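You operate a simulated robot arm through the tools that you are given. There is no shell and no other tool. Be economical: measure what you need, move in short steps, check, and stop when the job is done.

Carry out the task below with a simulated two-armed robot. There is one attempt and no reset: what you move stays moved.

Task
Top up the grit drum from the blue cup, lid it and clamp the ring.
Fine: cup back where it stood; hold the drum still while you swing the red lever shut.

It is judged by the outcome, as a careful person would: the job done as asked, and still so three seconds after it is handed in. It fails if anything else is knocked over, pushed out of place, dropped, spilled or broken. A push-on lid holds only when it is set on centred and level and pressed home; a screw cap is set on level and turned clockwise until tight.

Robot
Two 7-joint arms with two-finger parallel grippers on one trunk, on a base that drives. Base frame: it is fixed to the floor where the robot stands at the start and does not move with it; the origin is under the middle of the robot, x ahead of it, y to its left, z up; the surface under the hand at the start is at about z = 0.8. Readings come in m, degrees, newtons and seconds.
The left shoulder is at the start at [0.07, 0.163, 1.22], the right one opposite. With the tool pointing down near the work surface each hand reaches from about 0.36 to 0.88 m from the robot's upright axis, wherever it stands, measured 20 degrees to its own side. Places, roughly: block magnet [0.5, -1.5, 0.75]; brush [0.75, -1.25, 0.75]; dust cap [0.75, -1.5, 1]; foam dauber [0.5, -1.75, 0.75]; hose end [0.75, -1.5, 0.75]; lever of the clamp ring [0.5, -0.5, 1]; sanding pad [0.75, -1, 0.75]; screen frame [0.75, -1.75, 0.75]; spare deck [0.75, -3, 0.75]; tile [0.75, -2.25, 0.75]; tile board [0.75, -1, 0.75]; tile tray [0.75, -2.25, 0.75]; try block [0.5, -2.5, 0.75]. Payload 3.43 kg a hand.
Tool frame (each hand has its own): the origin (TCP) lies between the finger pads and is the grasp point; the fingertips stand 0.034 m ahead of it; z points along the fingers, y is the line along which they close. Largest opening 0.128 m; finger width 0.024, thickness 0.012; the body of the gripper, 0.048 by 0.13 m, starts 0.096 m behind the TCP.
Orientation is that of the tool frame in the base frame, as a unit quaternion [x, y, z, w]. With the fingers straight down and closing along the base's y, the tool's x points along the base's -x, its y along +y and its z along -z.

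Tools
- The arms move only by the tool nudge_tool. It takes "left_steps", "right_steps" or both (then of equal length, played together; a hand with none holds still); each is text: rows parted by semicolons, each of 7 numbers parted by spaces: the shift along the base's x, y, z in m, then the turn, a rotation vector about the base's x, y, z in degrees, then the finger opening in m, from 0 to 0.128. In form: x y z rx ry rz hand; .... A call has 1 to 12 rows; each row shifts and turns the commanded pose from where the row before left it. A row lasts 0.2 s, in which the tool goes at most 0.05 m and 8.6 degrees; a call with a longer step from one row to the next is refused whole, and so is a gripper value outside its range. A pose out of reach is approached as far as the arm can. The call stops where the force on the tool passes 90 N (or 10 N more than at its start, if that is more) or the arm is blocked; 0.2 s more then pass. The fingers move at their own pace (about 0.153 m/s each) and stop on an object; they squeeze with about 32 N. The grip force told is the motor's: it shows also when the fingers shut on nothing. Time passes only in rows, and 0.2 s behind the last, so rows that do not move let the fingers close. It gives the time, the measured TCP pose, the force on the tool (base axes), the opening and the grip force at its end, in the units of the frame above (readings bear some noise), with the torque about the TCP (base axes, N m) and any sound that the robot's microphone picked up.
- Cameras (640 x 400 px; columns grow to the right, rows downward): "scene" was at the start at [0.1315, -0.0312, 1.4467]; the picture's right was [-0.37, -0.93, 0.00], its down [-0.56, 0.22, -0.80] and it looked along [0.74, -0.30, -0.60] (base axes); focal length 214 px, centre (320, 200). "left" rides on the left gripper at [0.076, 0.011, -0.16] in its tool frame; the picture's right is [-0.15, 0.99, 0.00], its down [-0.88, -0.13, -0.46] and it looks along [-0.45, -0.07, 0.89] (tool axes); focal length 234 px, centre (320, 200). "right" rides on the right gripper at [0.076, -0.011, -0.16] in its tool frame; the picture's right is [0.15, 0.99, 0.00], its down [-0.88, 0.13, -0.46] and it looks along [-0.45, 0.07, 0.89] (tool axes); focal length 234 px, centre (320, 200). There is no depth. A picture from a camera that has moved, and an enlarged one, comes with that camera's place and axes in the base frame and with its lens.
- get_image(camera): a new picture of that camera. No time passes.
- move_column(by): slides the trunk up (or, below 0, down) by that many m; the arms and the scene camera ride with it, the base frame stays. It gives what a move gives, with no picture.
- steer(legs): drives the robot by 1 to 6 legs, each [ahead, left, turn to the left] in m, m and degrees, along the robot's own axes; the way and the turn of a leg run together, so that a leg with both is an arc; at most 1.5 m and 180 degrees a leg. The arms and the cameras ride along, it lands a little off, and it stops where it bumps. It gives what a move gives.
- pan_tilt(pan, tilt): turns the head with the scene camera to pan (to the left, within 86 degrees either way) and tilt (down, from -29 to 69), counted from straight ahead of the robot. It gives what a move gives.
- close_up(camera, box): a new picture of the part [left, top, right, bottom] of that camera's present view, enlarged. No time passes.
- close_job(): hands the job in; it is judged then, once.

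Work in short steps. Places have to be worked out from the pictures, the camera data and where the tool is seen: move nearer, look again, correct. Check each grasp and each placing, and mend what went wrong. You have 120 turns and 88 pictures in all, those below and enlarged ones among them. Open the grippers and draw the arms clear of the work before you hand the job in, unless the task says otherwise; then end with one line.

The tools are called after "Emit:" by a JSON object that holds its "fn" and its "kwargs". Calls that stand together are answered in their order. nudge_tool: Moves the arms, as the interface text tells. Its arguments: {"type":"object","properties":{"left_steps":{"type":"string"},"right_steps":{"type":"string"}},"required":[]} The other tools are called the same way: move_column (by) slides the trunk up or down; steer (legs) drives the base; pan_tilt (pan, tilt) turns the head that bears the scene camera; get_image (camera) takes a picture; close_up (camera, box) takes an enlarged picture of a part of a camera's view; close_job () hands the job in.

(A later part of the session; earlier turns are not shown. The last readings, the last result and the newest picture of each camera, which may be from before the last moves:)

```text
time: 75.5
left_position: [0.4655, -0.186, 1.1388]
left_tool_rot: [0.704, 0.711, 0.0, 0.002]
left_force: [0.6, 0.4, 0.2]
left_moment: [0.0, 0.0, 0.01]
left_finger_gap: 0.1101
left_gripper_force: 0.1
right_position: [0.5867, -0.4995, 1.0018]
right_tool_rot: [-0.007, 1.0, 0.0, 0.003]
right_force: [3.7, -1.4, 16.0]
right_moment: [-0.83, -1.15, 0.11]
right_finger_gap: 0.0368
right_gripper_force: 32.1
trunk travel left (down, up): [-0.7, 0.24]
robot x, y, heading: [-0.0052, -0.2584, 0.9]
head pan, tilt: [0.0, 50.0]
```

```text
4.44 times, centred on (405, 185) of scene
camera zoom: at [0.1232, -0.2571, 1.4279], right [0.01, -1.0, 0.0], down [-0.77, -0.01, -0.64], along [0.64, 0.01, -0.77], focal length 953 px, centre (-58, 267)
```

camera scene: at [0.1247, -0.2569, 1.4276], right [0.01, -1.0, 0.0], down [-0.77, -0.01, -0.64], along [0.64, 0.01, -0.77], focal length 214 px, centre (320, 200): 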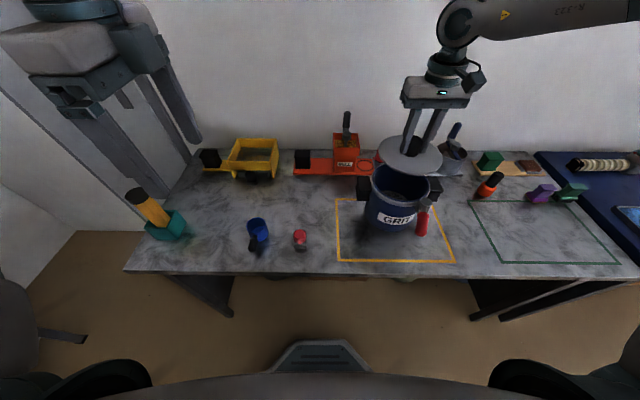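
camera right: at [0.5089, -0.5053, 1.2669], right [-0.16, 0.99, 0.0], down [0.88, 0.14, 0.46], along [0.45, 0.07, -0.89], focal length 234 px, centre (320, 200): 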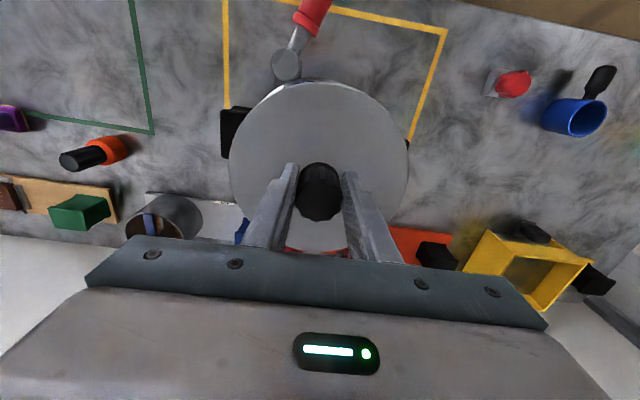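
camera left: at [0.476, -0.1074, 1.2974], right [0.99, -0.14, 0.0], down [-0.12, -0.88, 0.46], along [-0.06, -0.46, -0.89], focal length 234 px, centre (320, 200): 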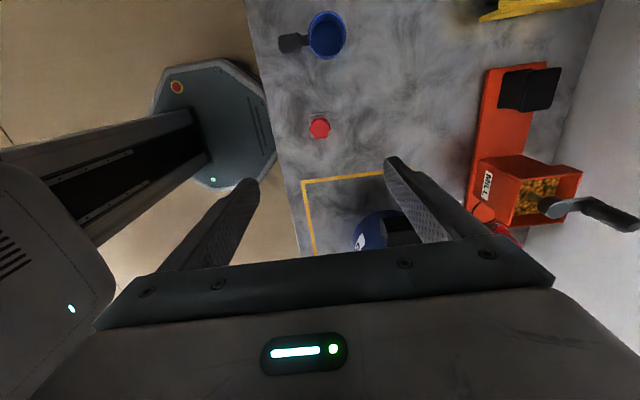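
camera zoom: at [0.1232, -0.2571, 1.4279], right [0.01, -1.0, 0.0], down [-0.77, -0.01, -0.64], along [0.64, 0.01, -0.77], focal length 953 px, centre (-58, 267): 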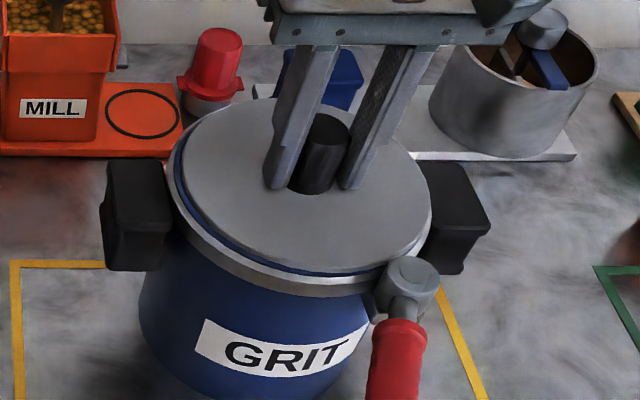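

The lid sits lower, with the contact at the far right; the left gap is wider than the right one. I shift +2.5 mm in y and press again.

Emit:
{"fn": "nudge_tool", "kwargs": {"right_steps": "0 0 0.002 0 0 0 0;-0.001 0.0025 0 0 0 0 0;0 0 -0.002 0 0 0 0;0 0 -0.002 0 0 0 0;0 0 0 0 0 0 0"}}

Emit:
{"fn": "close_up", "kwargs": {"camera": "scene", "box": [360, 140, 450, 230]}}

```text
time: 76.7
left_position: [0.4618, -0.1865, 1.1404]
left_tool_rot: [0.704, 0.711, 0.0, 0.002]
left_force: [-0.1, 0.9, 0.0]
left_moment: [0.01, 0.03, 0.02]
left_finger_gap: 0.1099
left_gripper_force: 0.2
right_position: [0.5853, -0.4996, 1.0022]
right_tool_rot: [-0.007, 1.0, 0.0, 0.003]
right_force: [2.6, -9.2, 32.8]
right_moment: [-1.67, -0.05, -0.15]
right_finger_gap: 0.0365
right_gripper_force: 31.9
trunk travel left (down, up): [-0.7, 0.24]
robot x, y, heading: [-0.0035, -0.2594, 0.8]
head pan, tilt: [0.0, 50.0]
```

```text
4.44 times, centred on (405, 185) of scene
camera zoom: at [0.121, -0.2575, 1.4283], right [0.01, -1.0, 0.0], down [-0.76, -0.01, -0.64], along [0.64, 0.01, -0.76], focal length 953 px, centre (-58, 267)
```

zoom: 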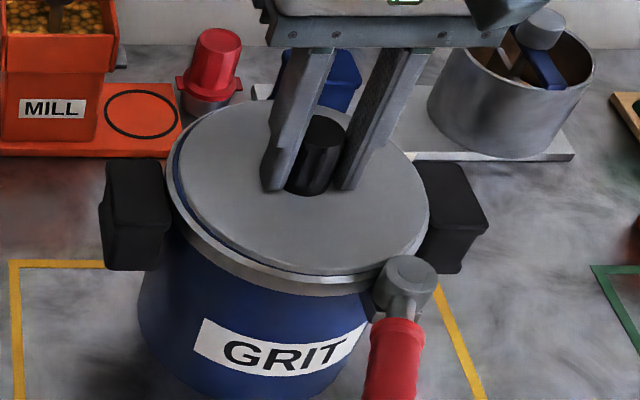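

Near and side gaps have shrunk to a few mm. I relax the pressure and let go, so the lid settles by itself; then I'll look.

Emit:
{"fn": "nudge_tool", "kwargs": {"right_steps": "0 0.001 0.002 0 0 0 0;0 0 0.001 0 0 0 0.02;0 0 0 0 0 0 0.06;0 0 0 0 0 0 0.07;0 0 0.04 0 0 0 0.07;0 0 0.04 0 0 0 0.07;0 0 0.03 0 0 0 0.07"}}

Emit:
{"fn": "close_up", "kwargs": {"camera": "scene", "box": [360, 140, 450, 230]}}

Emit:
{"fn": "close_up", "kwargs": {"camera": "right", "box": [200, 0, 440, 270]}}

```text
time: 78.3
left_position: [0.4656, -0.1865, 1.1389]
left_tool_rot: [0.703, 0.711, -0.001, 0.002]
left_force: [0.2, 0.9, -0.2]
left_moment: [-0.02, -0.01, -0.01]
left_finger_gap: 0.1101
left_gripper_force: 0.1
right_position: [0.5859, -0.4973, 1.1111]
right_tool_rot: [-0.008, 1.0, 0.001, 0.0]
right_force: [-0.1, 0.0, -0.2]
right_moment: [-0.01, 0.0, 0.01]
right_finger_gap: 0.0699
right_gripper_force: 0.1
trunk travel left (down, up): [-0.7, 0.24]
robot x, y, heading: [-0.0029, -0.2629, 0.9]
head pan, tilt: [0.0, 50.0]
```

```text
4.44 times, centred on (405, 185) of scene
camera zoom: at [0.1239, -0.2577, 1.4276], right [0.01, -1.0, 0.0], down [-0.77, -0.01, -0.64], along [0.64, 0.01, -0.77], focal length 953 px, centre (-58, 267)
```

zoom: 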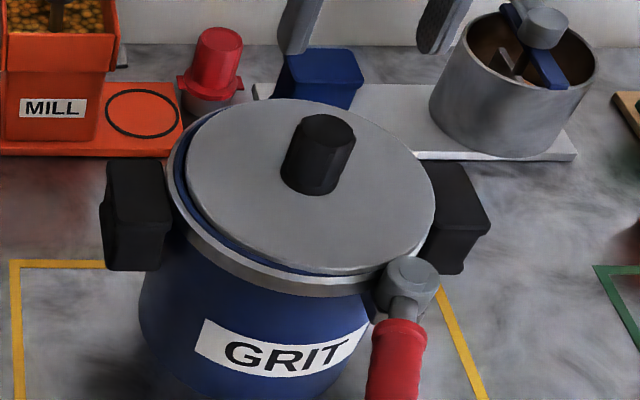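

```text
1.48 times, centred on (320, 135) of right
camera zoom: at [0.5091, -0.5099, 1.2707], right [-0.16, 0.99, 0.0], down [0.88, 0.14, 0.46], along [0.45, 0.07, -0.89], focal length 347 px, centre (320, 296)
```

zoom: 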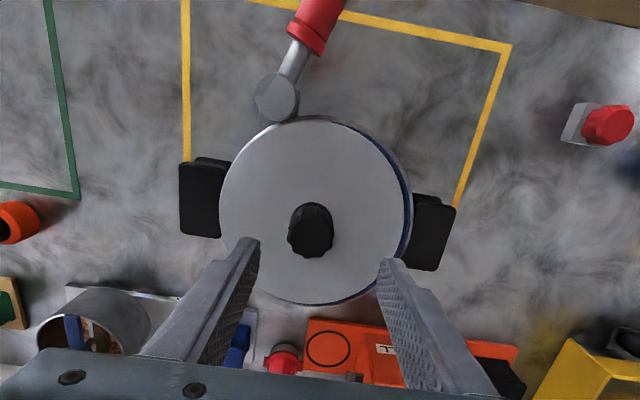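

The right camera shows it clearly: the lid slid toward -y on release, leaving a blue gap on the +y side of about 4 mm. I zoom in to see how the lid and rim lie there.

Emit:
{"fn": "close_up", "kwargs": {"camera": "scene", "box": [378, 155, 428, 205]}}

Emit:
{"fn": "close_up", "kwargs": {"camera": "right", "box": [270, 70, 380, 210]}}

```text
8.00 times, centred on (403, 180) of scene
camera zoom: at [0.1239, -0.2577, 1.4276], right [0.01, -1.0, 0.0], down [-0.77, -0.01, -0.64], along [0.64, 0.01, -0.77], focal length 1716 px, centre (-344, 360)
```

zoom: 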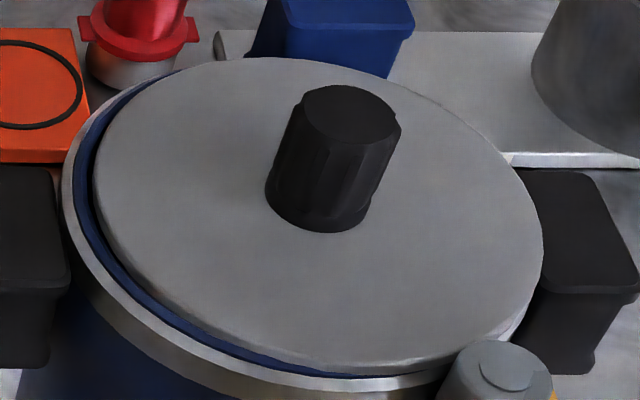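

```text
2.86 times, centred on (325, 140) of right
camera zoom: at [0.5091, -0.5099, 1.2707], right [-0.16, 0.99, 0.0], down [0.88, 0.14, 0.46], along [0.45, 0.07, -0.89], focal length 669 px, centre (306, 371)
```

zoom: 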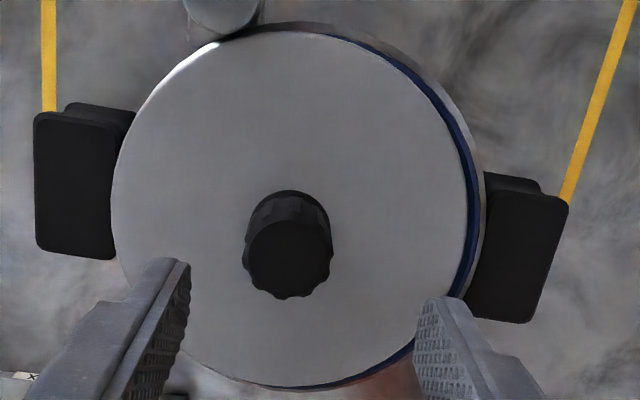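

The lid overlaps the rim at the right and leaves a gap of about 3.5 mm at the left. The force readings put the true centre near TCP (0.5845, -0.498), and the press failed only because the fingers slid. I regrip, recentre, and then press on the knob's top with closed fingers.

Emit:
{"fn": "nudge_tool", "kwargs": {"right_steps": "0 -0.005 -0.03 0 0 0 0.07;0 0 -0.04 0 0 0 0.07;0 0 -0.035 0 0 0 0.07;0 0 0 0 0 0 0.03;0 0 0 0 0 0 0;0 0 0 0 0 0 0;0 0 0 0 0 0 0"}}

Emit:
{"fn": "nudge_tool", "kwargs": {"right_steps": "0 0 0.006 0 0 0 0;0 0 0.002 0 0 0 0;-0.001 0.004 0 0 0 0 0;0 0 0 0 0 0 0"}}

```text
time: 79.9
left_position: [0.4658, -0.1859, 1.1391]
left_tool_rot: [0.704, 0.711, 0.0, 0.001]
left_force: [0.6, 0.7, 0.0]
left_moment: [-0.05, 0.0, 0.02]
left_finger_gap: 0.1101
left_gripper_force: 0.0
right_position: [0.5865, -0.5006, 1.0079]
right_tool_rot: [-0.007, 1.0, 0.001, 0.0]
right_force: [-0.3, -1.0, 0.4]
right_moment: [-0.01, -0.03, 0.01]
right_finger_gap: 0.037
right_gripper_force: 32.5
trunk travel left (down, up): [-0.7, 0.24]
robot x, y, heading: [-0.005, -0.2622, 0.8]
head pan, tilt: [0.0, 50.0]
```

```text
time: 80.9
left_position: [0.466, -0.1857, 1.1391]
left_tool_rot: [0.703, 0.711, -0.001, 0.001]
left_force: [0.2, 0.2, 0.2]
left_moment: [-0.04, -0.01, 0.03]
left_finger_gap: 0.1096
left_gripper_force: 0.1
right_position: [0.5861, -0.4987, 1.0157]
right_tool_rot: [-0.007, 1.0, 0.001, 0.0]
right_force: [0.2, 0.6, -0.7]
right_moment: [-0.01, -0.03, -0.02]
right_finger_gap: 0.0364
right_gripper_force: 32.0
trunk travel left (down, up): [-0.7, 0.24]
robot x, y, heading: [-0.0031, -0.2604, 1.1]
head pan, tilt: [0.0, 50.0]
```

Regripped and shifted. I lower to light contact.

Emit:
{"fn": "nudge_tool", "kwargs": {"right_steps": "0 0 -0.004 0 0 0 0;0 0 -0.003 0 0 0 0;0 0 -0.002 0 0 0 0;0 0 0 0 0 0 0"}}

Emit:
{"fn": "close_up", "kwargs": {"camera": "scene", "box": [378, 155, 428, 205]}}

```text
time: 81.9
left_position: [0.4647, -0.1856, 1.1383]
left_tool_rot: [0.704, 0.711, -0.001, 0.002]
left_force: [0.2, 0.4, -0.5]
left_moment: [-0.01, 0.02, 0.02]
left_finger_gap: 0.1099
left_gripper_force: 0.0
right_position: [0.586, -0.4996, 1.0068]
right_tool_rot: [-0.007, 1.0, 0.001, 0.001]
right_force: [2.2, -0.8, 9.4]
right_moment: [-0.74, 0.14, 0.05]
right_finger_gap: 0.0367
right_gripper_force: 32.5
trunk travel left (down, up): [-0.7, 0.24]
robot x, y, heading: [-0.0051, -0.2606, 0.7]
head pan, tilt: [0.0, 50.0]
```

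```text
8.00 times, centred on (403, 180) of scene
camera zoom: at [0.1237, -0.2573, 1.4279], right [0.01, -1.0, 0.0], down [-0.77, -0.01, -0.64], along [0.64, 0.01, -0.77], focal length 1716 px, centre (-344, 360)
```

zoom: 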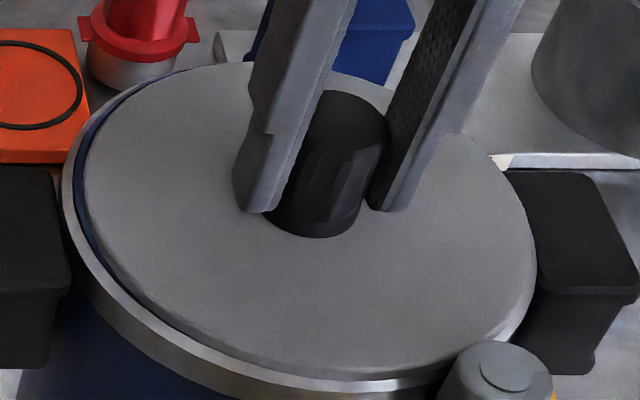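

Contact is at the -y edge, so a touch more +y is needed: 2 mm, then lower again.

Emit:
{"fn": "nudge_tool", "kwargs": {"right_steps": "0 0 0.002 0 0 0 0;-0.0005 0.002 0 0 0 0 0;0 0 -0.003 0 0 0 0;0 0 -0.002 0 0 0 0;0 0 0 0 0 0 0"}}

```text
time: 83.1
left_position: [0.4627, -0.1866, 1.1415]
left_tool_rot: [0.704, 0.711, 0.001, 0.003]
left_force: [-0.7, 0.4, 0.8]
left_moment: [0.01, -0.01, 0.02]
left_finger_gap: 0.1104
left_gripper_force: 0.1
right_position: [0.5843, -0.4962, 1.0064]
right_tool_rot: [-0.007, 1.0, 0.001, 0.004]
right_force: [5.6, -12.4, 38.9]
right_moment: [-0.99, -0.16, -0.15]
right_finger_gap: 0.0368
right_gripper_force: 32.0
trunk travel left (down, up): [-0.7, 0.24]
robot x, y, heading: [-0.0035, -0.2607, 1.0]
head pan, tilt: [0.0, 50.0]
```

Contact is now balanced (centre of force within 1 cm of the middle), with a little side load. I ease the load, shift -1 mm in y, and read again at light contact.

Emit:
{"fn": "nudge_tool", "kwargs": {"right_steps": "0 0 0.002 0 0 0 0;0 -0.001 0.001 0 0 0 0;0 0 0 0 0 0 0"}}

Emit:
{"fn": "close_up", "kwargs": {"camera": "right", "box": [200, 0, 440, 270]}}

```text
time: 83.9
left_position: [0.4648, -0.186, 1.1399]
left_tool_rot: [0.704, 0.711, 0.0, 0.001]
left_force: [-0.5, 0.1, 0.2]
left_moment: [-0.03, -0.04, -0.01]
left_finger_gap: 0.1099
left_gripper_force: 0.0
right_position: [0.5853, -0.4972, 1.0062]
right_tool_rot: [-0.007, 1.0, 0.001, 0.001]
right_force: [10.4, -4.7, 26.7]
right_moment: [-0.61, -0.68, 0.05]
right_finger_gap: 0.0369
right_gripper_force: 32.4
trunk travel left (down, up): [-0.7, 0.24]
robot x, y, heading: [-0.0, -0.2624, 0.9]
head pan, tilt: [0.0, 50.0]
```

```text
1.48 times, centred on (320, 135) of right
camera zoom: at [0.5075, -0.5096, 1.1646], right [-0.16, 0.99, 0.0], down [0.88, 0.14, 0.46], along [0.45, 0.08, -0.89], focal length 347 px, centre (320, 296)
```

zoom: 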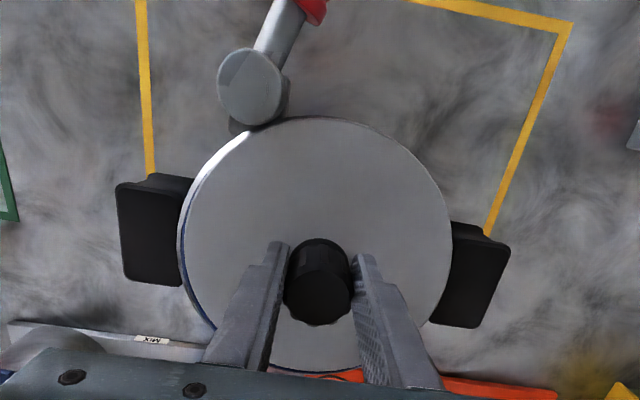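

Now a thin gap shows on the -y side, so the centre is about 1.8 mm back, at y ≈ -0.499. I unload, shift, lower to barely touching, and let go.

Emit:
{"fn": "nudge_tool", "kwargs": {"right_steps": "0 0 0.003 0 0 0 0;0.0005 -0.0018 0 0 0 0 0;0 0 -0.0015 0 0 0 0;0 0 0 0 0 0 0"}}

Emit:
{"fn": "nudge_tool", "kwargs": {"right_steps": "0 0 0 0 0 0 0.015;0 0 0 0 0 0 0.045;0 0 0 0 0 0 0.06;0 0 0.03 0 0 0 0.06;0 0 0.04 0 0 0 0.06;0 0 0.03 0 0 0 0.06"}}

Emit:
{"fn": "close_up", "kwargs": {"camera": "right", "box": [270, 70, 380, 210]}}

```text
time: 84.9
left_position: [0.4656, -0.1843, 1.1394]
left_tool_rot: [0.703, 0.711, 0.0, 0.002]
left_force: [-0.3, -0.2, 0.3]
left_moment: [-0.02, 0.0, 0.0]
left_finger_gap: 0.1102
left_gripper_force: 0.1
right_position: [0.5849, -0.4984, 1.0057]
right_tool_rot: [-0.006, 1.0, 0.0, -0.001]
right_force: [-1.5, 0.9, 1.3]
right_moment: [-0.15, 0.19, -0.07]
right_finger_gap: 0.0368
right_gripper_force: 32.1
trunk travel left (down, up): [-0.7, 0.24]
robot x, y, heading: [-0.0003, -0.2621, 0.7]
head pan, tilt: [0.0, 50.0]
```

```text
time: 86.3
left_position: [0.4649, -0.1862, 1.1384]
left_tool_rot: [0.703, 0.711, -0.001, 0.002]
left_force: [0.2, 0.0, 0.1]
left_moment: [0.02, -0.02, 0.02]
left_finger_gap: 0.1098
left_gripper_force: 0.1
right_position: [0.5858, -0.5012, 1.1069]
right_tool_rot: [-0.006, 1.0, 0.001, -0.001]
right_force: [-0.3, -0.3, 0.5]
right_moment: [-0.03, 0.0, 0.02]
right_finger_gap: 0.0601
right_gripper_force: 0.1
trunk travel left (down, up): [-0.7, 0.24]
robot x, y, heading: [-0.0019, -0.2602, 1.0]
head pan, tilt: [0.0, 50.0]
```

```text
2.86 times, centred on (325, 140) of right
camera zoom: at [0.5088, -0.5141, 1.2661], right [-0.16, 0.99, 0.0], down [0.88, 0.14, 0.46], along [0.45, 0.07, -0.89], focal length 669 px, centre (306, 371)
```

zoom: 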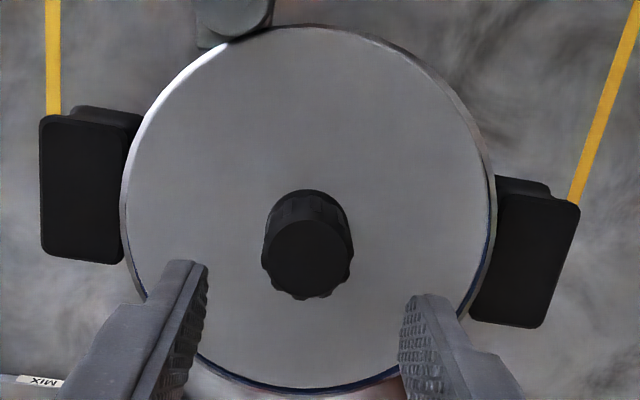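

Now it's well centred, with equal rims on both sides. I close the fingers, move over the knob centre (x ≈ 0.594) and come down onto its top.

Emit:
{"fn": "nudge_tool", "kwargs": {"right_steps": "0.004 0.0015 0 0 0 0 0;0.004 0 0 0 0 0 0;0 0 -0.02 0 0 0 0;0 0 -0.025 0 0 0 0;0 0 -0.01 0 0 0 0;0 0 0 0 0 0 0"}}

Emit:
{"fn": "close_up", "kwargs": {"camera": "scene", "box": [360, 120, 450, 210]}}

```text
time: 87.7
left_position: [0.4659, -0.1857, 1.1389]
left_tool_rot: [0.704, 0.711, -0.002, 0.001]
left_force: [-0.4, 0.9, 0.0]
left_moment: [-0.01, 0.0, -0.01]
left_finger_gap: 0.1102
left_gripper_force: 0.1
right_position: [0.5927, -0.4997, 1.0533]
right_tool_rot: [-0.008, 1.0, 0.001, 0.0]
right_force: [0.1, -0.3, 0.6]
right_moment: [-0.02, -0.03, -0.03]
right_finger_gap: 0.0002
right_gripper_force: 31.9
trunk travel left (down, up): [-0.7, 0.24]
robot x, y, heading: [-0.0037, -0.2609, 0.6]
head pan, tilt: [0.0, 50.0]
```

```text
4.44 times, centred on (405, 165) of scene
camera zoom: at [0.1242, -0.2576, 1.4277], right [0.01, -1.0, 0.0], down [-0.77, -0.01, -0.64], along [0.64, 0.01, -0.77], focal length 953 px, centre (-58, 356)
```

zoom: 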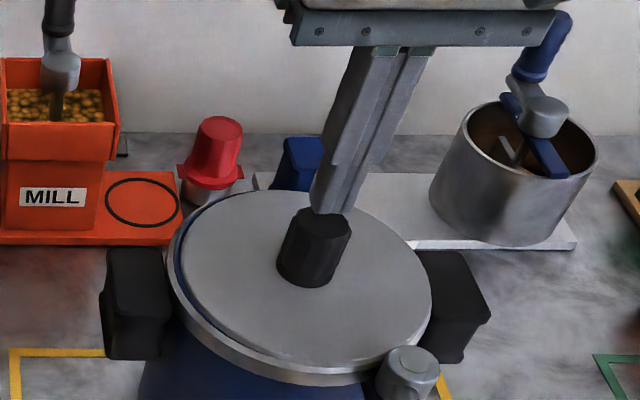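

The fingertips hang just over the knob top. I press down in small steps.

Emit:
{"fn": "nudge_tool", "kwargs": {"right_steps": "0 0 -0.005 0 0 0 0;0 0 -0.005 0 0 0 0;0 0 -0.003 0 0 0 0;0 0 -0.002 0 0 0 0;0 0 0 0 0 0 0"}}

```text
time: 88.9
left_position: [0.4646, -0.1865, 1.1406]
left_tool_rot: [0.704, 0.71, 0.0, 0.002]
left_force: [-0.2, -0.6, -0.2]
left_moment: [0.0, 0.0, 0.01]
left_finger_gap: 0.11
left_gripper_force: 0.0
right_position: [0.5927, -0.4978, 1.0429]
right_tool_rot: [-0.007, 1.0, 0.001, 0.006]
right_force: [7.4, -9.1, 43.5]
right_moment: [-0.29, -0.01, 0.14]
right_finger_gap: 0.0
right_gripper_force: 31.7
trunk travel left (down, up): [-0.7, 0.24]
robot x, y, heading: [-0.0032, -0.2607, 0.8]
head pan, tilt: [0.0, 50.0]
```

Contact on the knob top at z 1.043, 44 N. I keep pressing.

Emit:
{"fn": "nudge_tool", "kwargs": {"right_steps": "0 0 -0.003 0 0.3 0 0;0 0 -0.003 0 0.3 0 0;0 0 -0.002 0 0 0 0;0 0 0 0 0 0 0"}}

```text
time: 89.7
left_position: [0.4631, -0.1868, 1.1395]
left_tool_rot: [0.704, 0.711, -0.001, 0.003]
left_force: [0.8, 0.3, -0.8]
left_moment: [-0.02, 0.01, -0.04]
left_finger_gap: 0.1103
left_gripper_force: 0.0
right_position: [0.5947, -0.4968, 1.0417]
right_tool_rot: [-0.007, 1.0, 0.001, 0.007]
right_force: [-12.3, -4.7, 37.4]
right_moment: [-0.18, 0.85, 0.14]
right_finger_gap: 0.0
right_gripper_force: 32.9
trunk travel left (down, up): [-0.7, 0.24]
robot x, y, heading: [-0.0027, -0.2591, 0.9]
head pan, tilt: [0.0, 50.0]
stopped in row 3 (right hand): the force on the tool passed its limit at 93 N (the readings are from after the stop); the commanded pose is now the measured one
```

It reached 93 N and stopped. I look at whether the lid went in.

Emit:
{"fn": "close_up", "kwargs": {"camera": "scene", "box": [378, 155, 428, 205]}}

```text
8.00 times, centred on (403, 180) of scene
camera zoom: at [0.1203, -0.2571, 1.4272], right [0.01, -1.0, 0.0], down [-0.76, -0.01, -0.64], along [0.64, 0.01, -0.76], focal length 1716 px, centre (-344, 360)
```

zoom: 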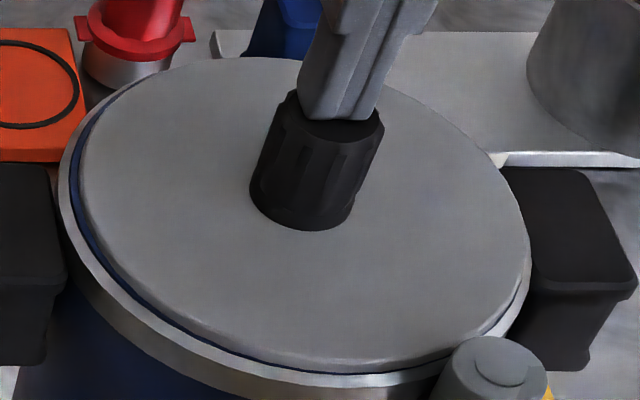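

I can't tell yet. I raise 6 cm and check the lid against the ring from the right camera.

Emit:
{"fn": "nudge_tool", "kwargs": {"right_steps": "0 0 0.03 0 0 0 0;0 0 0.03 0 0 0 0;0 0 0 0 0 0 0"}}

Emit:
{"fn": "close_up", "kwargs": {"camera": "right", "box": [260, 60, 380, 220]}}

```text
time: 90.5
left_position: [0.466, -0.1869, 1.1368]
left_tool_rot: [0.703, 0.711, -0.001, 0.002]
left_force: [-0.5, -0.9, -0.4]
left_moment: [0.02, 0.04, -0.02]
left_finger_gap: 0.11
left_gripper_force: 0.2
right_position: [0.5976, -0.4991, 1.0962]
right_tool_rot: [-0.006, 1.0, 0.001, 0.002]
right_force: [0.4, -0.4, 0.5]
right_moment: [-0.01, 0.04, 0.0]
right_finger_gap: 0.0
right_gripper_force: 32.4
trunk travel left (down, up): [-0.7, 0.24]
robot x, y, heading: [0.0004, -0.2591, 0.9]
head pan, tilt: [0.0, 50.0]
```

```text
2.50 times, centred on (320, 140) of right
camera zoom: at [0.5204, -0.5117, 1.2541], right [-0.16, 0.99, 0.0], down [0.88, 0.14, 0.46], along [0.46, 0.07, -0.89], focal length 585 px, centre (320, 350)
```

zoom: 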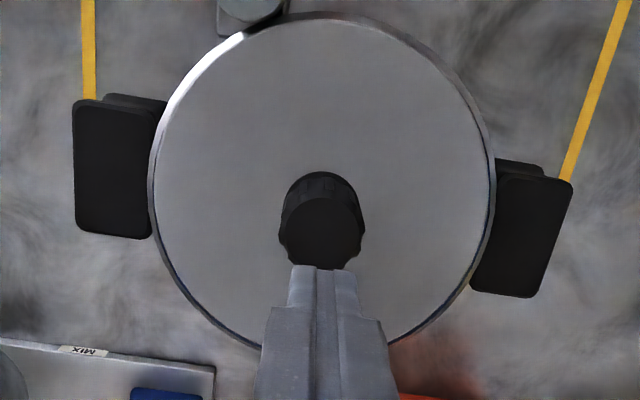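

The ring now shows evenly all round with no blue lip, so the lid has gone down. I press once more, centred on the knob, to be sure.

Emit:
{"fn": "nudge_tool", "kwargs": {"right_steps": "-0.004 0 -0.025 0 -0.3 0 0;0 0 -0.022 0 -0.3 0 0;0 0 -0.005 0 0 0 0;0 0 -0.004 0 0 0 0;0 0 -0.003 0 0 0 0;0 0 -0.002 0 0 0 0;0 0 0 0 0 0 0"}}

```text
time: 92.1
left_position: [0.4625, -0.1872, 1.1418]
left_tool_rot: [0.704, 0.711, 0.001, 0.003]
left_force: [0.1, 0.1, 0.1]
left_moment: [0.0, -0.01, 0.01]
left_finger_gap: 0.1099
left_gripper_force: 0.2
right_position: [0.593, -0.4985, 1.0418]
right_tool_rot: [-0.005, 1.0, 0.001, 0.013]
right_force: [6.8, -9.5, 47.4]
right_moment: [-0.35, 0.27, 0.13]
right_finger_gap: 0.0
right_gripper_force: 31.9
trunk travel left (down, up): [-0.7, 0.24]
robot x, y, heading: [-0.0029, -0.257, 0.7]
head pan, tilt: [0.0, 50.0]
```

Emit:
{"fn": "nudge_tool", "kwargs": {"right_steps": "0 0 0 0 0.6 0 0;0 0 -0.002 0 0.6 0 0;0 0 -0.002 0 0 0 0;0 0 -0.001 0 0 0 0;0 0 0 0 0 0 0"}}

```text
time: 93.3
left_position: [0.4608, -0.1857, 1.1427]
left_tool_rot: [0.704, 0.711, 0.001, 0.003]
left_force: [-0.7, 0.6, 0.7]
left_moment: [-0.01, -0.02, 0.0]
left_finger_gap: 0.1101
left_gripper_force: 0.1
right_position: [0.5937, -0.4987, 1.0411]
right_tool_rot: [-0.005, 1.0, 0.001, 0.009]
right_force: [15.2, -21.4, 81.5]
right_moment: [-0.73, 0.18, 0.16]
right_finger_gap: 0.0001
right_gripper_force: 32.4
trunk travel left (down, up): [-0.7, 0.24]
robot x, y, heading: [-0.0071, -0.2598, 0.5]
head pan, tilt: [0.0, 50.0]
```

It's a firm stop at 81 N with no more sinking. I withdraw upward and inspect from the scene camera.

Emit:
{"fn": "nudge_tool", "kwargs": {"right_steps": "0 0 0.02 0 -0.6 0 0;0 0 0.04 0 0 0 0;0 0 0.05 0 0 0 0;0 0 0.04 0 0 0 0;0 0 0.04 0 0 0 0"}}

Emit:
{"fn": "close_up", "kwargs": {"camera": "scene", "box": [376, 150, 432, 214]}}

```text
time: 94.5
left_position: [0.4647, -0.1861, 1.1396]
left_tool_rot: [0.703, 0.711, 0.0, 0.002]
left_force: [0.5, -0.7, -0.2]
left_moment: [-0.03, 0.0, 0.02]
left_finger_gap: 0.1103
left_gripper_force: 0.0
right_position: [0.5916, -0.4994, 1.2226]
right_tool_rot: [-0.006, 1.0, 0.0, 0.005]
right_force: [0.1, 0.7, -0.7]
right_moment: [-0.01, 0.01, 0.01]
right_finger_gap: 0.0001
right_gripper_force: 32.3
trunk travel left (down, up): [-0.7, 0.24]
robot x, y, heading: [-0.003, -0.2598, 0.8]
head pan, tilt: [0.0, 50.0]
```

```text
6.25 times, centred on (404, 182) of scene
camera zoom: at [0.123, -0.2578, 1.4278], right [0.01, -1.0, 0.0], down [-0.77, -0.01, -0.64], along [0.64, 0.01, -0.77], focal length 1340 px, centre (-205, 312)
```

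zoom: 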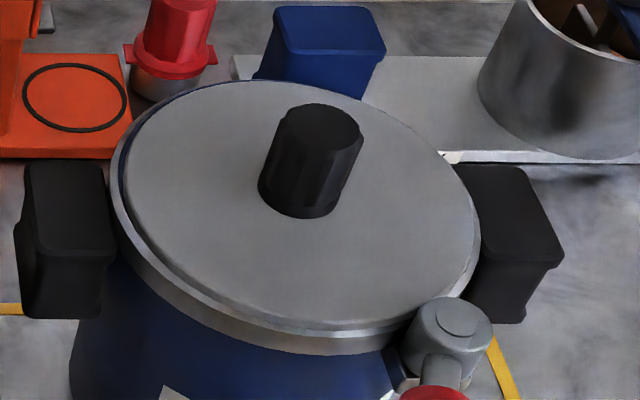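

The lid now sits flush and level in the ring. Next I examine the lever hub to judge which way it shuts.

Emit:
{"fn": "get_image", "kwargs": {"camera": "right"}}

Emit:
{"fn": "close_up", "kwargs": {"camera": "scene", "box": [395, 185, 445, 235]}}

```text
12 pictures are left
camera right: at [0.5141, -0.5128, 1.3795], right [-0.16, 0.99, 0.0], down [0.87, 0.14, 0.46], along [0.46, 0.07, -0.89], focal length 234 px, centre (320, 200)
```

right: 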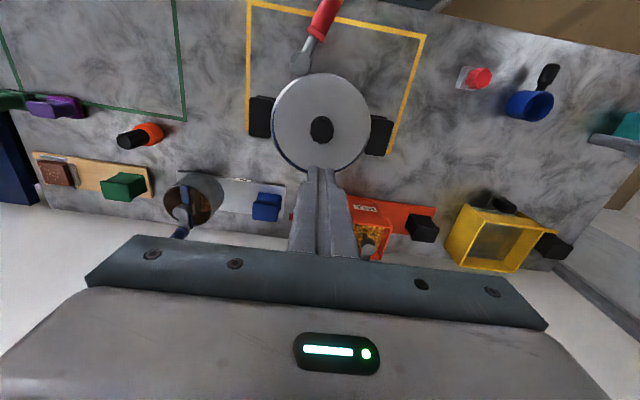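

```text
8.00 times, centred on (420, 210) of scene
camera zoom: at [0.123, -0.2578, 1.4278], right [0.01, -1.0, 0.0], down [-0.77, -0.01, -0.64], along [0.64, 0.01, -0.77], focal length 1716 px, centre (-480, 120)
```

zoom: 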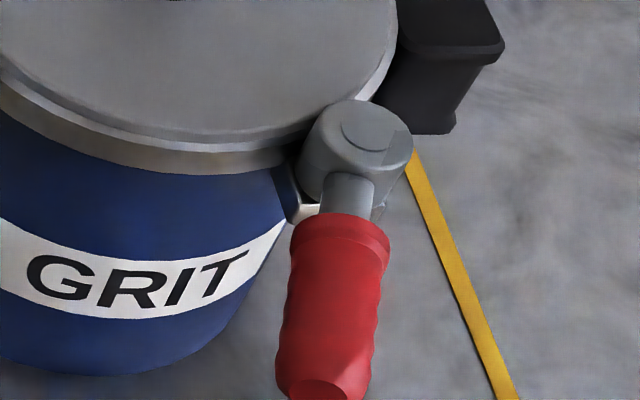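

The hub turns about an upright axis. The swing is most likely across the front of the drum, toward +y, as the right handle blocks the other way. The plan is for the left hand to grip the +y black handle while the right pushes the lever. The left hand's present yaw hit a limit, so I turn it the other way round, first back through zero, and move the right hand clear.

Emit:
{"fn": "nudge_tool", "kwargs": {"left_steps": "0 0.01 0.01 0 0 8.5 0.11;0 0.01 0.01 0 0 8.5 0.11;0 0.01 0.01 0 0 8.5 0.11;0 0 0.01 0 0 8.5 0.11;0 0 0 0 0 8.5 0.11;0 0 0 0 0 8.5 0.11;0 0 0 0 0 8.5 0.11;0 0 0 0 0 8.5 0.11;0 0 0 0 0 8.5 0.11;0 0 0 0 0 8.5 0.11;0 0 0 0 0 8.5 0.11;0 0 0 0 0 8.5 0.11", "right_steps": "-0.02 -0.02 0 0 0 0 0;-0.02 -0.02 0 0 0 0 0;-0.02 -0.02 0 0 0 0 0;-0.02 -0.02 0 0 0 0 0;-0.02 -0.02 0 0 0 0 0;-0.02 -0.02 0 0 0 0 0;-0.02 0 0 0 0 0 0;-0.02 0 0 0 0 0 0;0 0 0 0 0 0 0;0 0 0 0 0 0 0;0 0 0 0 0 0 0;0 0 0 0 0 0 0"}}

Emit:
{"fn": "nudge_tool", "kwargs": {"left_steps": "0 0 0 0 0 8.5 0.11;0 0 0 0 0 8.5 0.11;0 0 0 0 0 8.5 0.11;0 0 0 0 0 8.5 0.11;0 0 0 0 0 8.5 0.11;0 0 0 0 0 8.5 0.11;0 0 0 0 0 8.5 0.11;0 0 0 0 0 8.5 0.11;0 0 0 0 0 8.0 0.11"}}

```text
time: 97.1
left_position: [0.4661, -0.1569, 1.179]
left_tool_rot: [-0.111, 0.994, 0.0, 0.001]
left_force: [-0.7, 0.0, 0.8]
left_moment: [-0.02, 0.04, 0.01]
left_finger_gap: 0.11
left_gripper_force: 0.0
right_position: [0.435, -0.6175, 1.2217]
right_tool_rot: [-0.005, 1.0, 0.001, 0.003]
right_force: [0.1, -0.6, 0.3]
right_moment: [0.01, 0.02, -0.01]
right_finger_gap: 0.0001
right_gripper_force: 32.3
trunk travel left (down, up): [-0.7, 0.24]
robot x, y, heading: [-0.003, -0.2621, 0.8]
head pan, tilt: [0.0, 50.0]
```

```text
time: 99.1
left_position: [0.4666, -0.156, 1.1777]
left_tool_rot: [-0.699, 0.715, 0.002, 0.0]
left_force: [-0.7, 0.6, 0.7]
left_moment: [0.0, -0.03, -0.01]
left_finger_gap: 0.1099
left_gripper_force: 0.2
right_position: [0.4344, -0.6183, 1.2205]
right_tool_rot: [-0.006, 1.0, 0.001, 0.003]
right_force: [-0.1, -0.3, -0.1]
right_moment: [0.01, -0.02, 0.02]
right_finger_gap: 0.0
right_gripper_force: 32.4
trunk travel left (down, up): [-0.7, 0.24]
robot x, y, heading: [-0.0015, -0.2584, 0.7]
head pan, tilt: [0.0, 50.0]
```

The +90° yaw works freely. I shift the base 0.1 m right, then bring the left hand above the +y handle.

Emit:
{"fn": "steer", "kwargs": {"legs": [[0, -0.1, 0]]}}

Emit:
{"fn": "nudge_tool", "kwargs": {"left_steps": "0.033 0 -0.02 0 0 0 0.11;0.033 -0.03 -0.02 0 0 0 0.11;0.033 -0.035 -0.02 0 0 0 0.11;0.032 -0.035 0 0 0 0 0.11;0 -0.028 0 0 0 0 0.11;0 0 0 0 0 0 0.11"}}

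Emit:
{"fn": "get_image", "kwargs": {"camera": "left"}}

```text
time: 100.3
left_position: [0.4669, -0.2563, 1.1791]
left_tool_rot: [-0.698, 0.716, 0.002, 0.001]
left_force: [0.0, 0.1, -0.5]
left_moment: [0.01, -0.02, -0.01]
left_finger_gap: 0.11
left_gripper_force: 0.0
right_position: [0.4361, -0.7185, 1.2218]
right_tool_rot: [-0.006, 1.0, 0.001, 0.004]
right_force: [-0.2, 0.0, 0.2]
right_moment: [-0.02, 0.01, 0.02]
right_finger_gap: 0.0
right_gripper_force: 32.5
trunk travel left (down, up): [-0.7, 0.24]
robot x, y, heading: [-0.0015, -0.366, 0.4]
head pan, tilt: [0.0, 50.0]
```

```text
refused: row 3 steps farther than a row can; nothing moved
```

```text
10 pictures are left
camera left: at [0.4545, -0.331, 1.3376], right [-0.99, 0.17, 0.0], down [0.15, 0.88, 0.46], along [0.08, 0.45, -0.89], focal length 234 px, centre (320, 200)
```

left: 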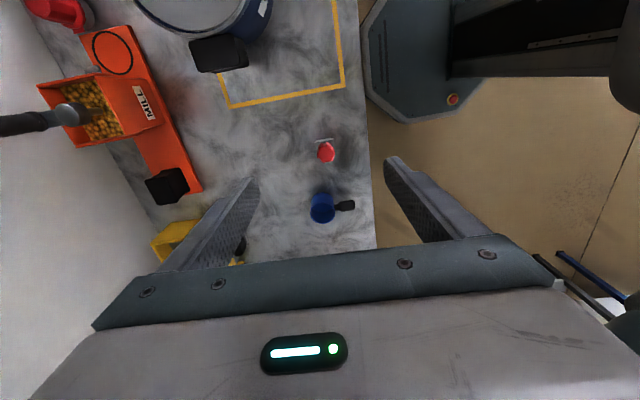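

From this view the handle's top centre is at about [0.596, -0.391]. I resend the move in smaller rows.

Emit:
{"fn": "nudge_tool", "kwargs": {"left_steps": "0.026 -0.026 -0.024 0 0 0 0.11;0.026 -0.026 -0.024 0 0 0 0.11;0.026 -0.026 -0.024 0 0 0 0.11;0.026 -0.026 -0.024 0 0 0 0.11;0.026 -0.027 -0.024 0 0 0 0.11;0 0 -0.02 0 0 0 0.11;0 0 0 0 0 0 0.11"}}

Emit:
{"fn": "get_image", "kwargs": {"camera": "left"}}

```text
time: 101.9
left_position: [0.5974, -0.3879, 1.0383]
left_tool_rot: [-0.698, 0.716, 0.001, 0.001]
left_force: [-0.1, -0.4, 0.2]
left_moment: [0.01, 0.02, 0.01]
left_finger_gap: 0.1099
left_gripper_force: 0.1
right_position: [0.4352, -0.7183, 1.222]
right_tool_rot: [-0.006, 1.0, 0.001, 0.004]
right_force: [0.3, -0.2, 0.7]
right_moment: [0.04, 0.01, -0.01]
right_finger_gap: 0.0
right_gripper_force: 32.7
trunk travel left (down, up): [-0.7, 0.24]
robot x, y, heading: [0.0023, -0.3618, 0.9]
head pan, tilt: [0.0, 50.0]
```

```text
9 pictures are left
camera left: at [0.5851, -0.4622, 1.1967], right [-0.99, 0.17, 0.0], down [0.15, 0.88, 0.46], along [0.08, 0.45, -0.89], focal length 234 px, centre (320, 200)
```

left: 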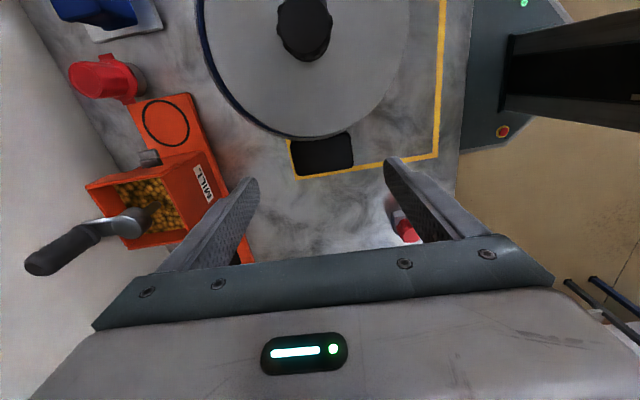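

The handle lies between the fingers. A blue crescent shows at the lid's far side, so I enlarge it to check the seating before clamping.

Emit:
{"fn": "close_up", "kwargs": {"camera": "left", "box": [180, 0, 440, 180]}}

```text
2.22 times, centred on (310, 90) of left
camera zoom: at [0.5851, -0.4622, 1.1967], right [-0.99, 0.17, 0.0], down [0.15, 0.88, 0.46], along [0.08, 0.45, -0.89], focal length 520 px, centre (342, 444)
```

zoom: 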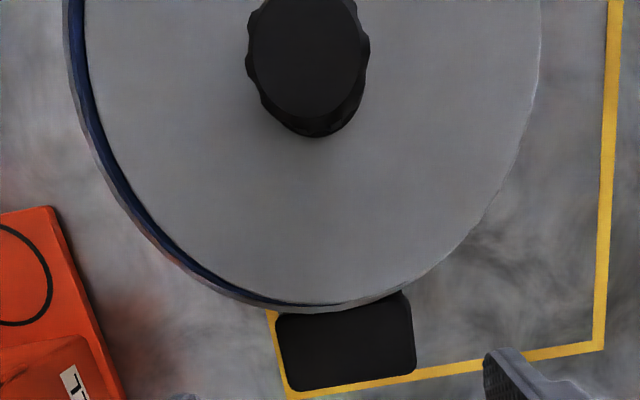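

The lid is about 4 mm off toward -x; the far rim gap is wide and the near one thin. The left hand closes along x, so gripping the knob with it lets me centre x directly. I raise it, shift the base right for reach, and go over the knob.

Emit:
{"fn": "nudge_tool", "kwargs": {"left_steps": "0 0 0.04 0 0 0 0.09;0 0 0.04 0 0 0 0.09;0 0 0.02 0 0 0 0.09"}}

Emit:
{"fn": "steer", "kwargs": {"legs": [[0, -0.08, 0]]}}

Emit:
{"fn": "nudge_tool", "kwargs": {"left_steps": "-0.002 -0.015 0 0 0 0 0.09;-0.002 -0.015 0 0 0 0 0.09;0 0 0 0 0 0 0.09"}}

```text
time: 102.7
left_position: [0.5963, -0.3873, 1.139]
left_tool_rot: [-0.698, 0.716, 0.002, 0.001]
left_force: [-0.7, 0.2, 0.3]
left_moment: [0.03, -0.02, -0.03]
left_finger_gap: 0.0899
left_gripper_force: 0.1
right_position: [0.4343, -0.7182, 1.2216]
right_tool_rot: [-0.006, 1.0, 0.0, 0.004]
right_force: [0.9, -1.0, -0.3]
right_moment: [0.01, -0.01, 0.03]
right_finger_gap: 0.0
right_gripper_force: 32.1
trunk travel left (down, up): [-0.7, 0.24]
robot x, y, heading: [-0.0028, -0.3556, 0.7]
head pan, tilt: [0.0, 50.0]
```

```text
time: 103.7
left_position: [0.5968, -0.464, 1.1395]
left_tool_rot: [-0.699, 0.716, 0.002, 0.0]
left_force: [-0.1, 0.2, -0.2]
left_moment: [-0.07, -0.01, -0.02]
left_finger_gap: 0.0902
left_gripper_force: 0.0
right_position: [0.4364, -0.7953, 1.2216]
right_tool_rot: [-0.007, 1.0, 0.0, 0.003]
right_force: [1.0, -0.8, 0.1]
right_moment: [-0.05, -0.02, -0.02]
right_finger_gap: 0.0
right_gripper_force: 32.2
trunk travel left (down, up): [-0.7, 0.24]
robot x, y, heading: [-0.0021, -0.4404, 0.8]
head pan, tilt: [0.0, 50.0]
```

```text
time: 104.5
left_position: [0.5958, -0.4962, 1.1387]
left_tool_rot: [-0.698, 0.716, 0.003, 0.001]
left_force: [-1.4, -0.3, -0.1]
left_moment: [-0.02, -0.03, -0.01]
left_finger_gap: 0.0901
left_gripper_force: 0.1
right_position: [0.4364, -0.7968, 1.2206]
right_tool_rot: [-0.008, 1.0, 0.001, 0.003]
right_force: [0.2, -0.4, 0.0]
right_moment: [-0.03, 0.04, -0.01]
right_finger_gap: 0.0
right_gripper_force: 32.0
trunk travel left (down, up): [-0.7, 0.24]
robot x, y, heading: [-0.0043, -0.4392, 0.8]
head pan, tilt: [0.0, 50.0]
```

Over the knob. I go down and close along x, so the lid is drawn to the hand's x of about 0.594.

Emit:
{"fn": "nudge_tool", "kwargs": {"left_steps": "-0.001 -0.002 -0.04 0 0 0 0.09;0 0 -0.04 0 0 0 0.09;0 0 -0.03 0 0 0 0.09;0 0 -0.016 0 0 0 0.09;0 0 0 0 0 0 0.05;0 0 0 0 0 0 0.03;0 0 0 0 0 0 0.0;0 0 0 0 0 0 0.0"}}

Emit:
{"fn": "close_up", "kwargs": {"camera": "left", "box": [200, 20, 440, 240]}}

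```text
time: 106.3
left_position: [0.5939, -0.4973, 1.0161]
left_tool_rot: [-0.698, 0.716, 0.002, 0.001]
left_force: [0.0, 0.2, 0.5]
left_moment: [0.0, -0.01, 0.0]
left_finger_gap: 0.0364
left_gripper_force: 32.0
right_position: [0.4361, -0.7971, 1.2211]
right_tool_rot: [-0.008, 1.0, 0.001, 0.002]
right_force: [-0.7, 0.8, -0.5]
right_moment: [0.02, 0.0, -0.01]
right_finger_gap: 0.0
right_gripper_force: 32.0
trunk travel left (down, up): [-0.7, 0.24]
robot x, y, heading: [-0.0014, -0.4402, 1.0]
head pan, tilt: [0.0, 50.0]
```

```text
1.82 times, centred on (320, 130) of left
camera zoom: at [0.5812, -0.5725, 1.1745], right [-0.99, 0.17, 0.0], down [0.15, 0.88, 0.46], along [0.08, 0.45, -0.89], focal length 426 px, centre (320, 327)
```

zoom: 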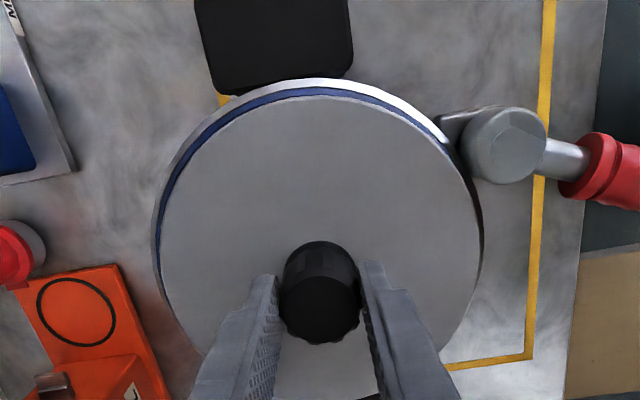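

Now the lid is centred: side gaps of 9 and 6 px, and the -y gap nominal. I press down in small steps with this grip.

Emit:
{"fn": "nudge_tool", "kwargs": {"left_steps": "0.0007 0 -0.001 0 0 0 0;0 0 -0.002 0 0 0 0;0 0 -0.002 0 0 0 0;0 0 -0.002 0 0 0 0;0 0 0 0 0 0 0"}}

```text
time: 107.5
left_position: [0.5927, -0.498, 1.0125]
left_tool_rot: [-0.699, 0.715, -0.003, 0.003]
left_force: [17.7, -0.4, 48.7]
left_moment: [-0.03, -0.26, 0.01]
left_finger_gap: 0.0364
left_gripper_force: 32.2
right_position: [0.4353, -0.7968, 1.2225]
right_tool_rot: [-0.007, 1.0, 0.001, 0.005]
right_force: [0.0, -0.4, -0.3]
right_moment: [0.03, 0.02, 0.0]
right_finger_gap: 0.0
right_gripper_force: 31.9
trunk travel left (down, up): [-0.7, 0.24]
robot x, y, heading: [-0.0019, -0.4418, 0.9]
head pan, tilt: [0.0, 50.0]
```

It holds 49 N, with a +x side load of 18 N: pressing makes the arm drift toward -x. I compensate +2 mm in x and read again.

Emit:
{"fn": "nudge_tool", "kwargs": {"left_steps": "0 0 0.002 0 0 0 0;0.0025 0 0 0 0 0 0;0 0 -0.002 0 0 0 0;0 0 -0.001 0 0 0 0;0 0 0 0 0 0 0"}}

```text
time: 108.7
left_position: [0.5937, -0.4959, 1.0102]
left_tool_rot: [-0.699, 0.716, -0.002, 0.002]
left_force: [2.8, 1.2, 48.2]
left_moment: [0.03, 0.2, 0.01]
left_finger_gap: 0.0361
left_gripper_force: 32.6
right_position: [0.4327, -0.796, 1.2223]
right_tool_rot: [-0.008, 1.0, 0.001, 0.005]
right_force: [-0.2, -0.1, -0.1]
right_moment: [0.0, 0.01, 0.02]
right_finger_gap: 0.0
right_gripper_force: 32.7
trunk travel left (down, up): [-0.7, 0.24]
robot x, y, heading: [-0.0023, -0.4405, 0.8]
head pan, tilt: [0.0, 50.0]
```

Side loads and moments are now nearly zero and it sank another 2 mm. I press further.

Emit:
{"fn": "nudge_tool", "kwargs": {"left_steps": "0 0 -0.002 0 0 0 0;0.0005 0 -0.002 0 0 0 0;0 0 -0.002 0 0 0 0;0 0 0 0 0 0 0"}}

Emit:
{"fn": "close_up", "kwargs": {"camera": "left", "box": [200, 20, 440, 240]}}

```text
time: 109.7
left_position: [0.5927, -0.498, 1.0041]
left_tool_rot: [-0.699, 0.716, -0.001, 0.003]
left_force: [-1.6, 1.5, 46.1]
left_moment: [0.08, 0.46, -0.02]
left_finger_gap: 0.0362
left_gripper_force: 32.0
right_position: [0.4329, -0.7959, 1.2226]
right_tool_rot: [-0.007, 1.0, 0.001, 0.006]
right_force: [0.6, -0.5, 0.1]
right_moment: [0.02, 0.01, -0.01]
right_finger_gap: 0.0
right_gripper_force: 32.1
trunk travel left (down, up): [-0.7, 0.24]
robot x, y, heading: [-0.0018, -0.4389, 0.8]
head pan, tilt: [0.0, 50.0]
```

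```text
1.82 times, centred on (320, 130) of left
camera zoom: at [0.5789, -0.5722, 1.1635], right [-0.99, 0.17, -0.01], down [0.15, 0.88, 0.46], along [0.08, 0.45, -0.89], focal length 426 px, centre (320, 327)
```

zoom: 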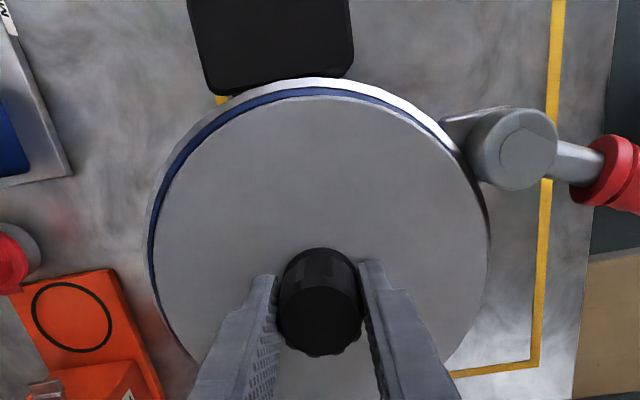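

The lid keeps its place but the fingers slide at about 47 N. It's centred now, so I let go and press on the knob's top with closed left fingers, adding +x as the load grows to cancel the drift.

Emit:
{"fn": "nudge_tool", "kwargs": {"left_steps": "-0.002 0 0.004 0 0 0 0;0 0 0.001 0 0 0 0.015;0 0 0 0 0 0 0.05;0 0 0 0 0 0 0.07;0 0 0.04 0 0 0 0.07;0 0 0.03 0 0 0 0.03;0 0 0 0 0 0 0.0;0 0 0 0 0 0 0.0;0 0 0 0 0 0 0"}}

Emit:
{"fn": "close_up", "kwargs": {"camera": "left", "box": [200, 20, 440, 240]}}

```text
time: 111.7
left_position: [0.5937, -0.4981, 1.0745]
left_tool_rot: [-0.699, 0.716, 0.001, 0.0]
left_force: [0.1, -0.4, -0.5]
left_moment: [0.0, 0.01, 0.03]
left_finger_gap: 0.0002
left_gripper_force: 32.4
right_position: [0.4367, -0.7977, 1.222]
right_tool_rot: [-0.007, 1.0, 0.001, 0.004]
right_force: [-0.4, -0.4, 0.0]
right_moment: [0.0, -0.02, 0.02]
right_finger_gap: 0.0
right_gripper_force: 31.5
trunk travel left (down, up): [-0.7, 0.24]
robot x, y, heading: [-0.0026, -0.4384, 0.5]
head pan, tilt: [0.0, 50.0]
```

```text
1.82 times, centred on (320, 130) of left
camera zoom: at [0.5799, -0.5725, 1.2333], right [-0.99, 0.17, 0.0], down [0.15, 0.88, 0.46], along [0.08, 0.45, -0.89], focal length 426 px, centre (320, 327)
```

zoom: 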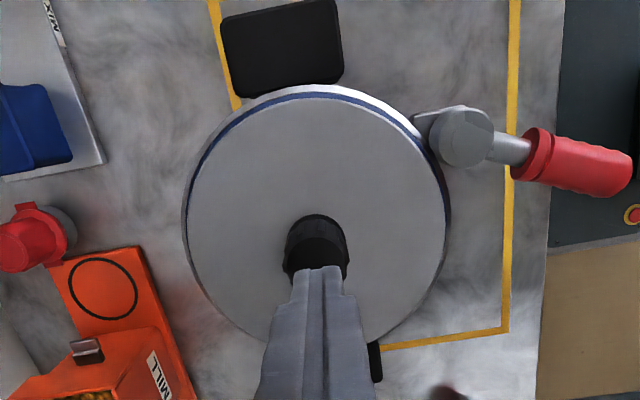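

Now even left and right (6 and 5 px), and good in y. I press on the knob top with drift compensation.

Emit:
{"fn": "nudge_tool", "kwargs": {"left_steps": "0 0 -0.02 0 0 0 0;0 0 -0.01 0 0 0 0;0.0004 0 -0.003 0 0 0 0;0.0008 0 -0.002 0 0 0 0;0.0008 0 -0.002 0 0 0 0;0.0008 0 -0.002 0 0 0 0;0 0 0 0 0 0 0"}}

```text
time: 113.3
left_position: [0.5947, -0.4974, 1.0412]
left_tool_rot: [-0.699, 0.715, -0.002, 0.002]
left_force: [0.3, 3.6, 46.7]
left_moment: [0.1, 0.04, -0.07]
left_finger_gap: 0.0001
left_gripper_force: 31.9
right_position: [0.4322, -0.7967, 1.2232]
right_tool_rot: [-0.007, 1.0, 0.001, 0.006]
right_force: [-1.0, 0.5, -0.9]
right_moment: [-0.03, -0.01, -0.01]
right_finger_gap: 0.0
right_gripper_force: 31.8
trunk travel left (down, up): [-0.7, 0.24]
robot x, y, heading: [-0.0017, -0.4406, 0.7]
head pan, tilt: [0.0, 50.0]
```

Purely vertical load, 47 N. I continue up toward 85 N.

Emit:
{"fn": "nudge_tool", "kwargs": {"left_steps": "0.0008 0 -0.002 0 0 0 0;0.0008 0 -0.002 0 0 0 0;0.0004 0 -0.001 0 0 0 0;0 0 0 0 0 0 0;0 0 0 0 0 0 0"}}

```text
time: 114.5
left_position: [0.594, -0.4967, 1.0429]
left_tool_rot: [-0.698, 0.716, -0.006, 0.004]
left_force: [-2.8, 6.7, 74.6]
left_moment: [0.43, 0.13, 0.03]
left_finger_gap: 0.0
left_gripper_force: 32.2
right_position: [0.4293, -0.7946, 1.2247]
right_tool_rot: [-0.007, 1.0, 0.0, 0.007]
right_force: [-0.2, 0.3, 0.0]
right_moment: [0.01, 0.0, -0.02]
right_finger_gap: 0.0
right_gripper_force: 31.5
trunk travel left (down, up): [-0.7, 0.24]
robot x, y, heading: [-0.0005, -0.4387, 0.9]
head pan, tilt: [0.0, 50.0]
```

Emit:
{"fn": "nudge_tool", "kwargs": {"left_steps": "0.0004 0 -0.001 0 0 0 0;0 0 0 0 0 0 0;0 0 0 0 0 0 0"}}

```text
time: 115.3
left_position: [0.593, -0.4981, 1.0426]
left_tool_rot: [-0.699, 0.716, -0.007, 0.003]
left_force: [-5.5, 8.2, 78.6]
left_moment: [0.48, 0.23, 0.01]
left_finger_gap: 0.0
left_gripper_force: 31.3
right_position: [0.4279, -0.7954, 1.2236]
right_tool_rot: [-0.007, 1.0, 0.0, 0.008]
right_force: [0.6, -0.6, -0.4]
right_moment: [0.02, -0.02, 0.01]
right_finger_gap: 0.0
right_gripper_force: 32.2
trunk travel left (down, up): [-0.7, 0.24]
robot x, y, heading: [-0.0047, -0.4386, 0.7]
head pan, tilt: [0.0, 50.0]
```

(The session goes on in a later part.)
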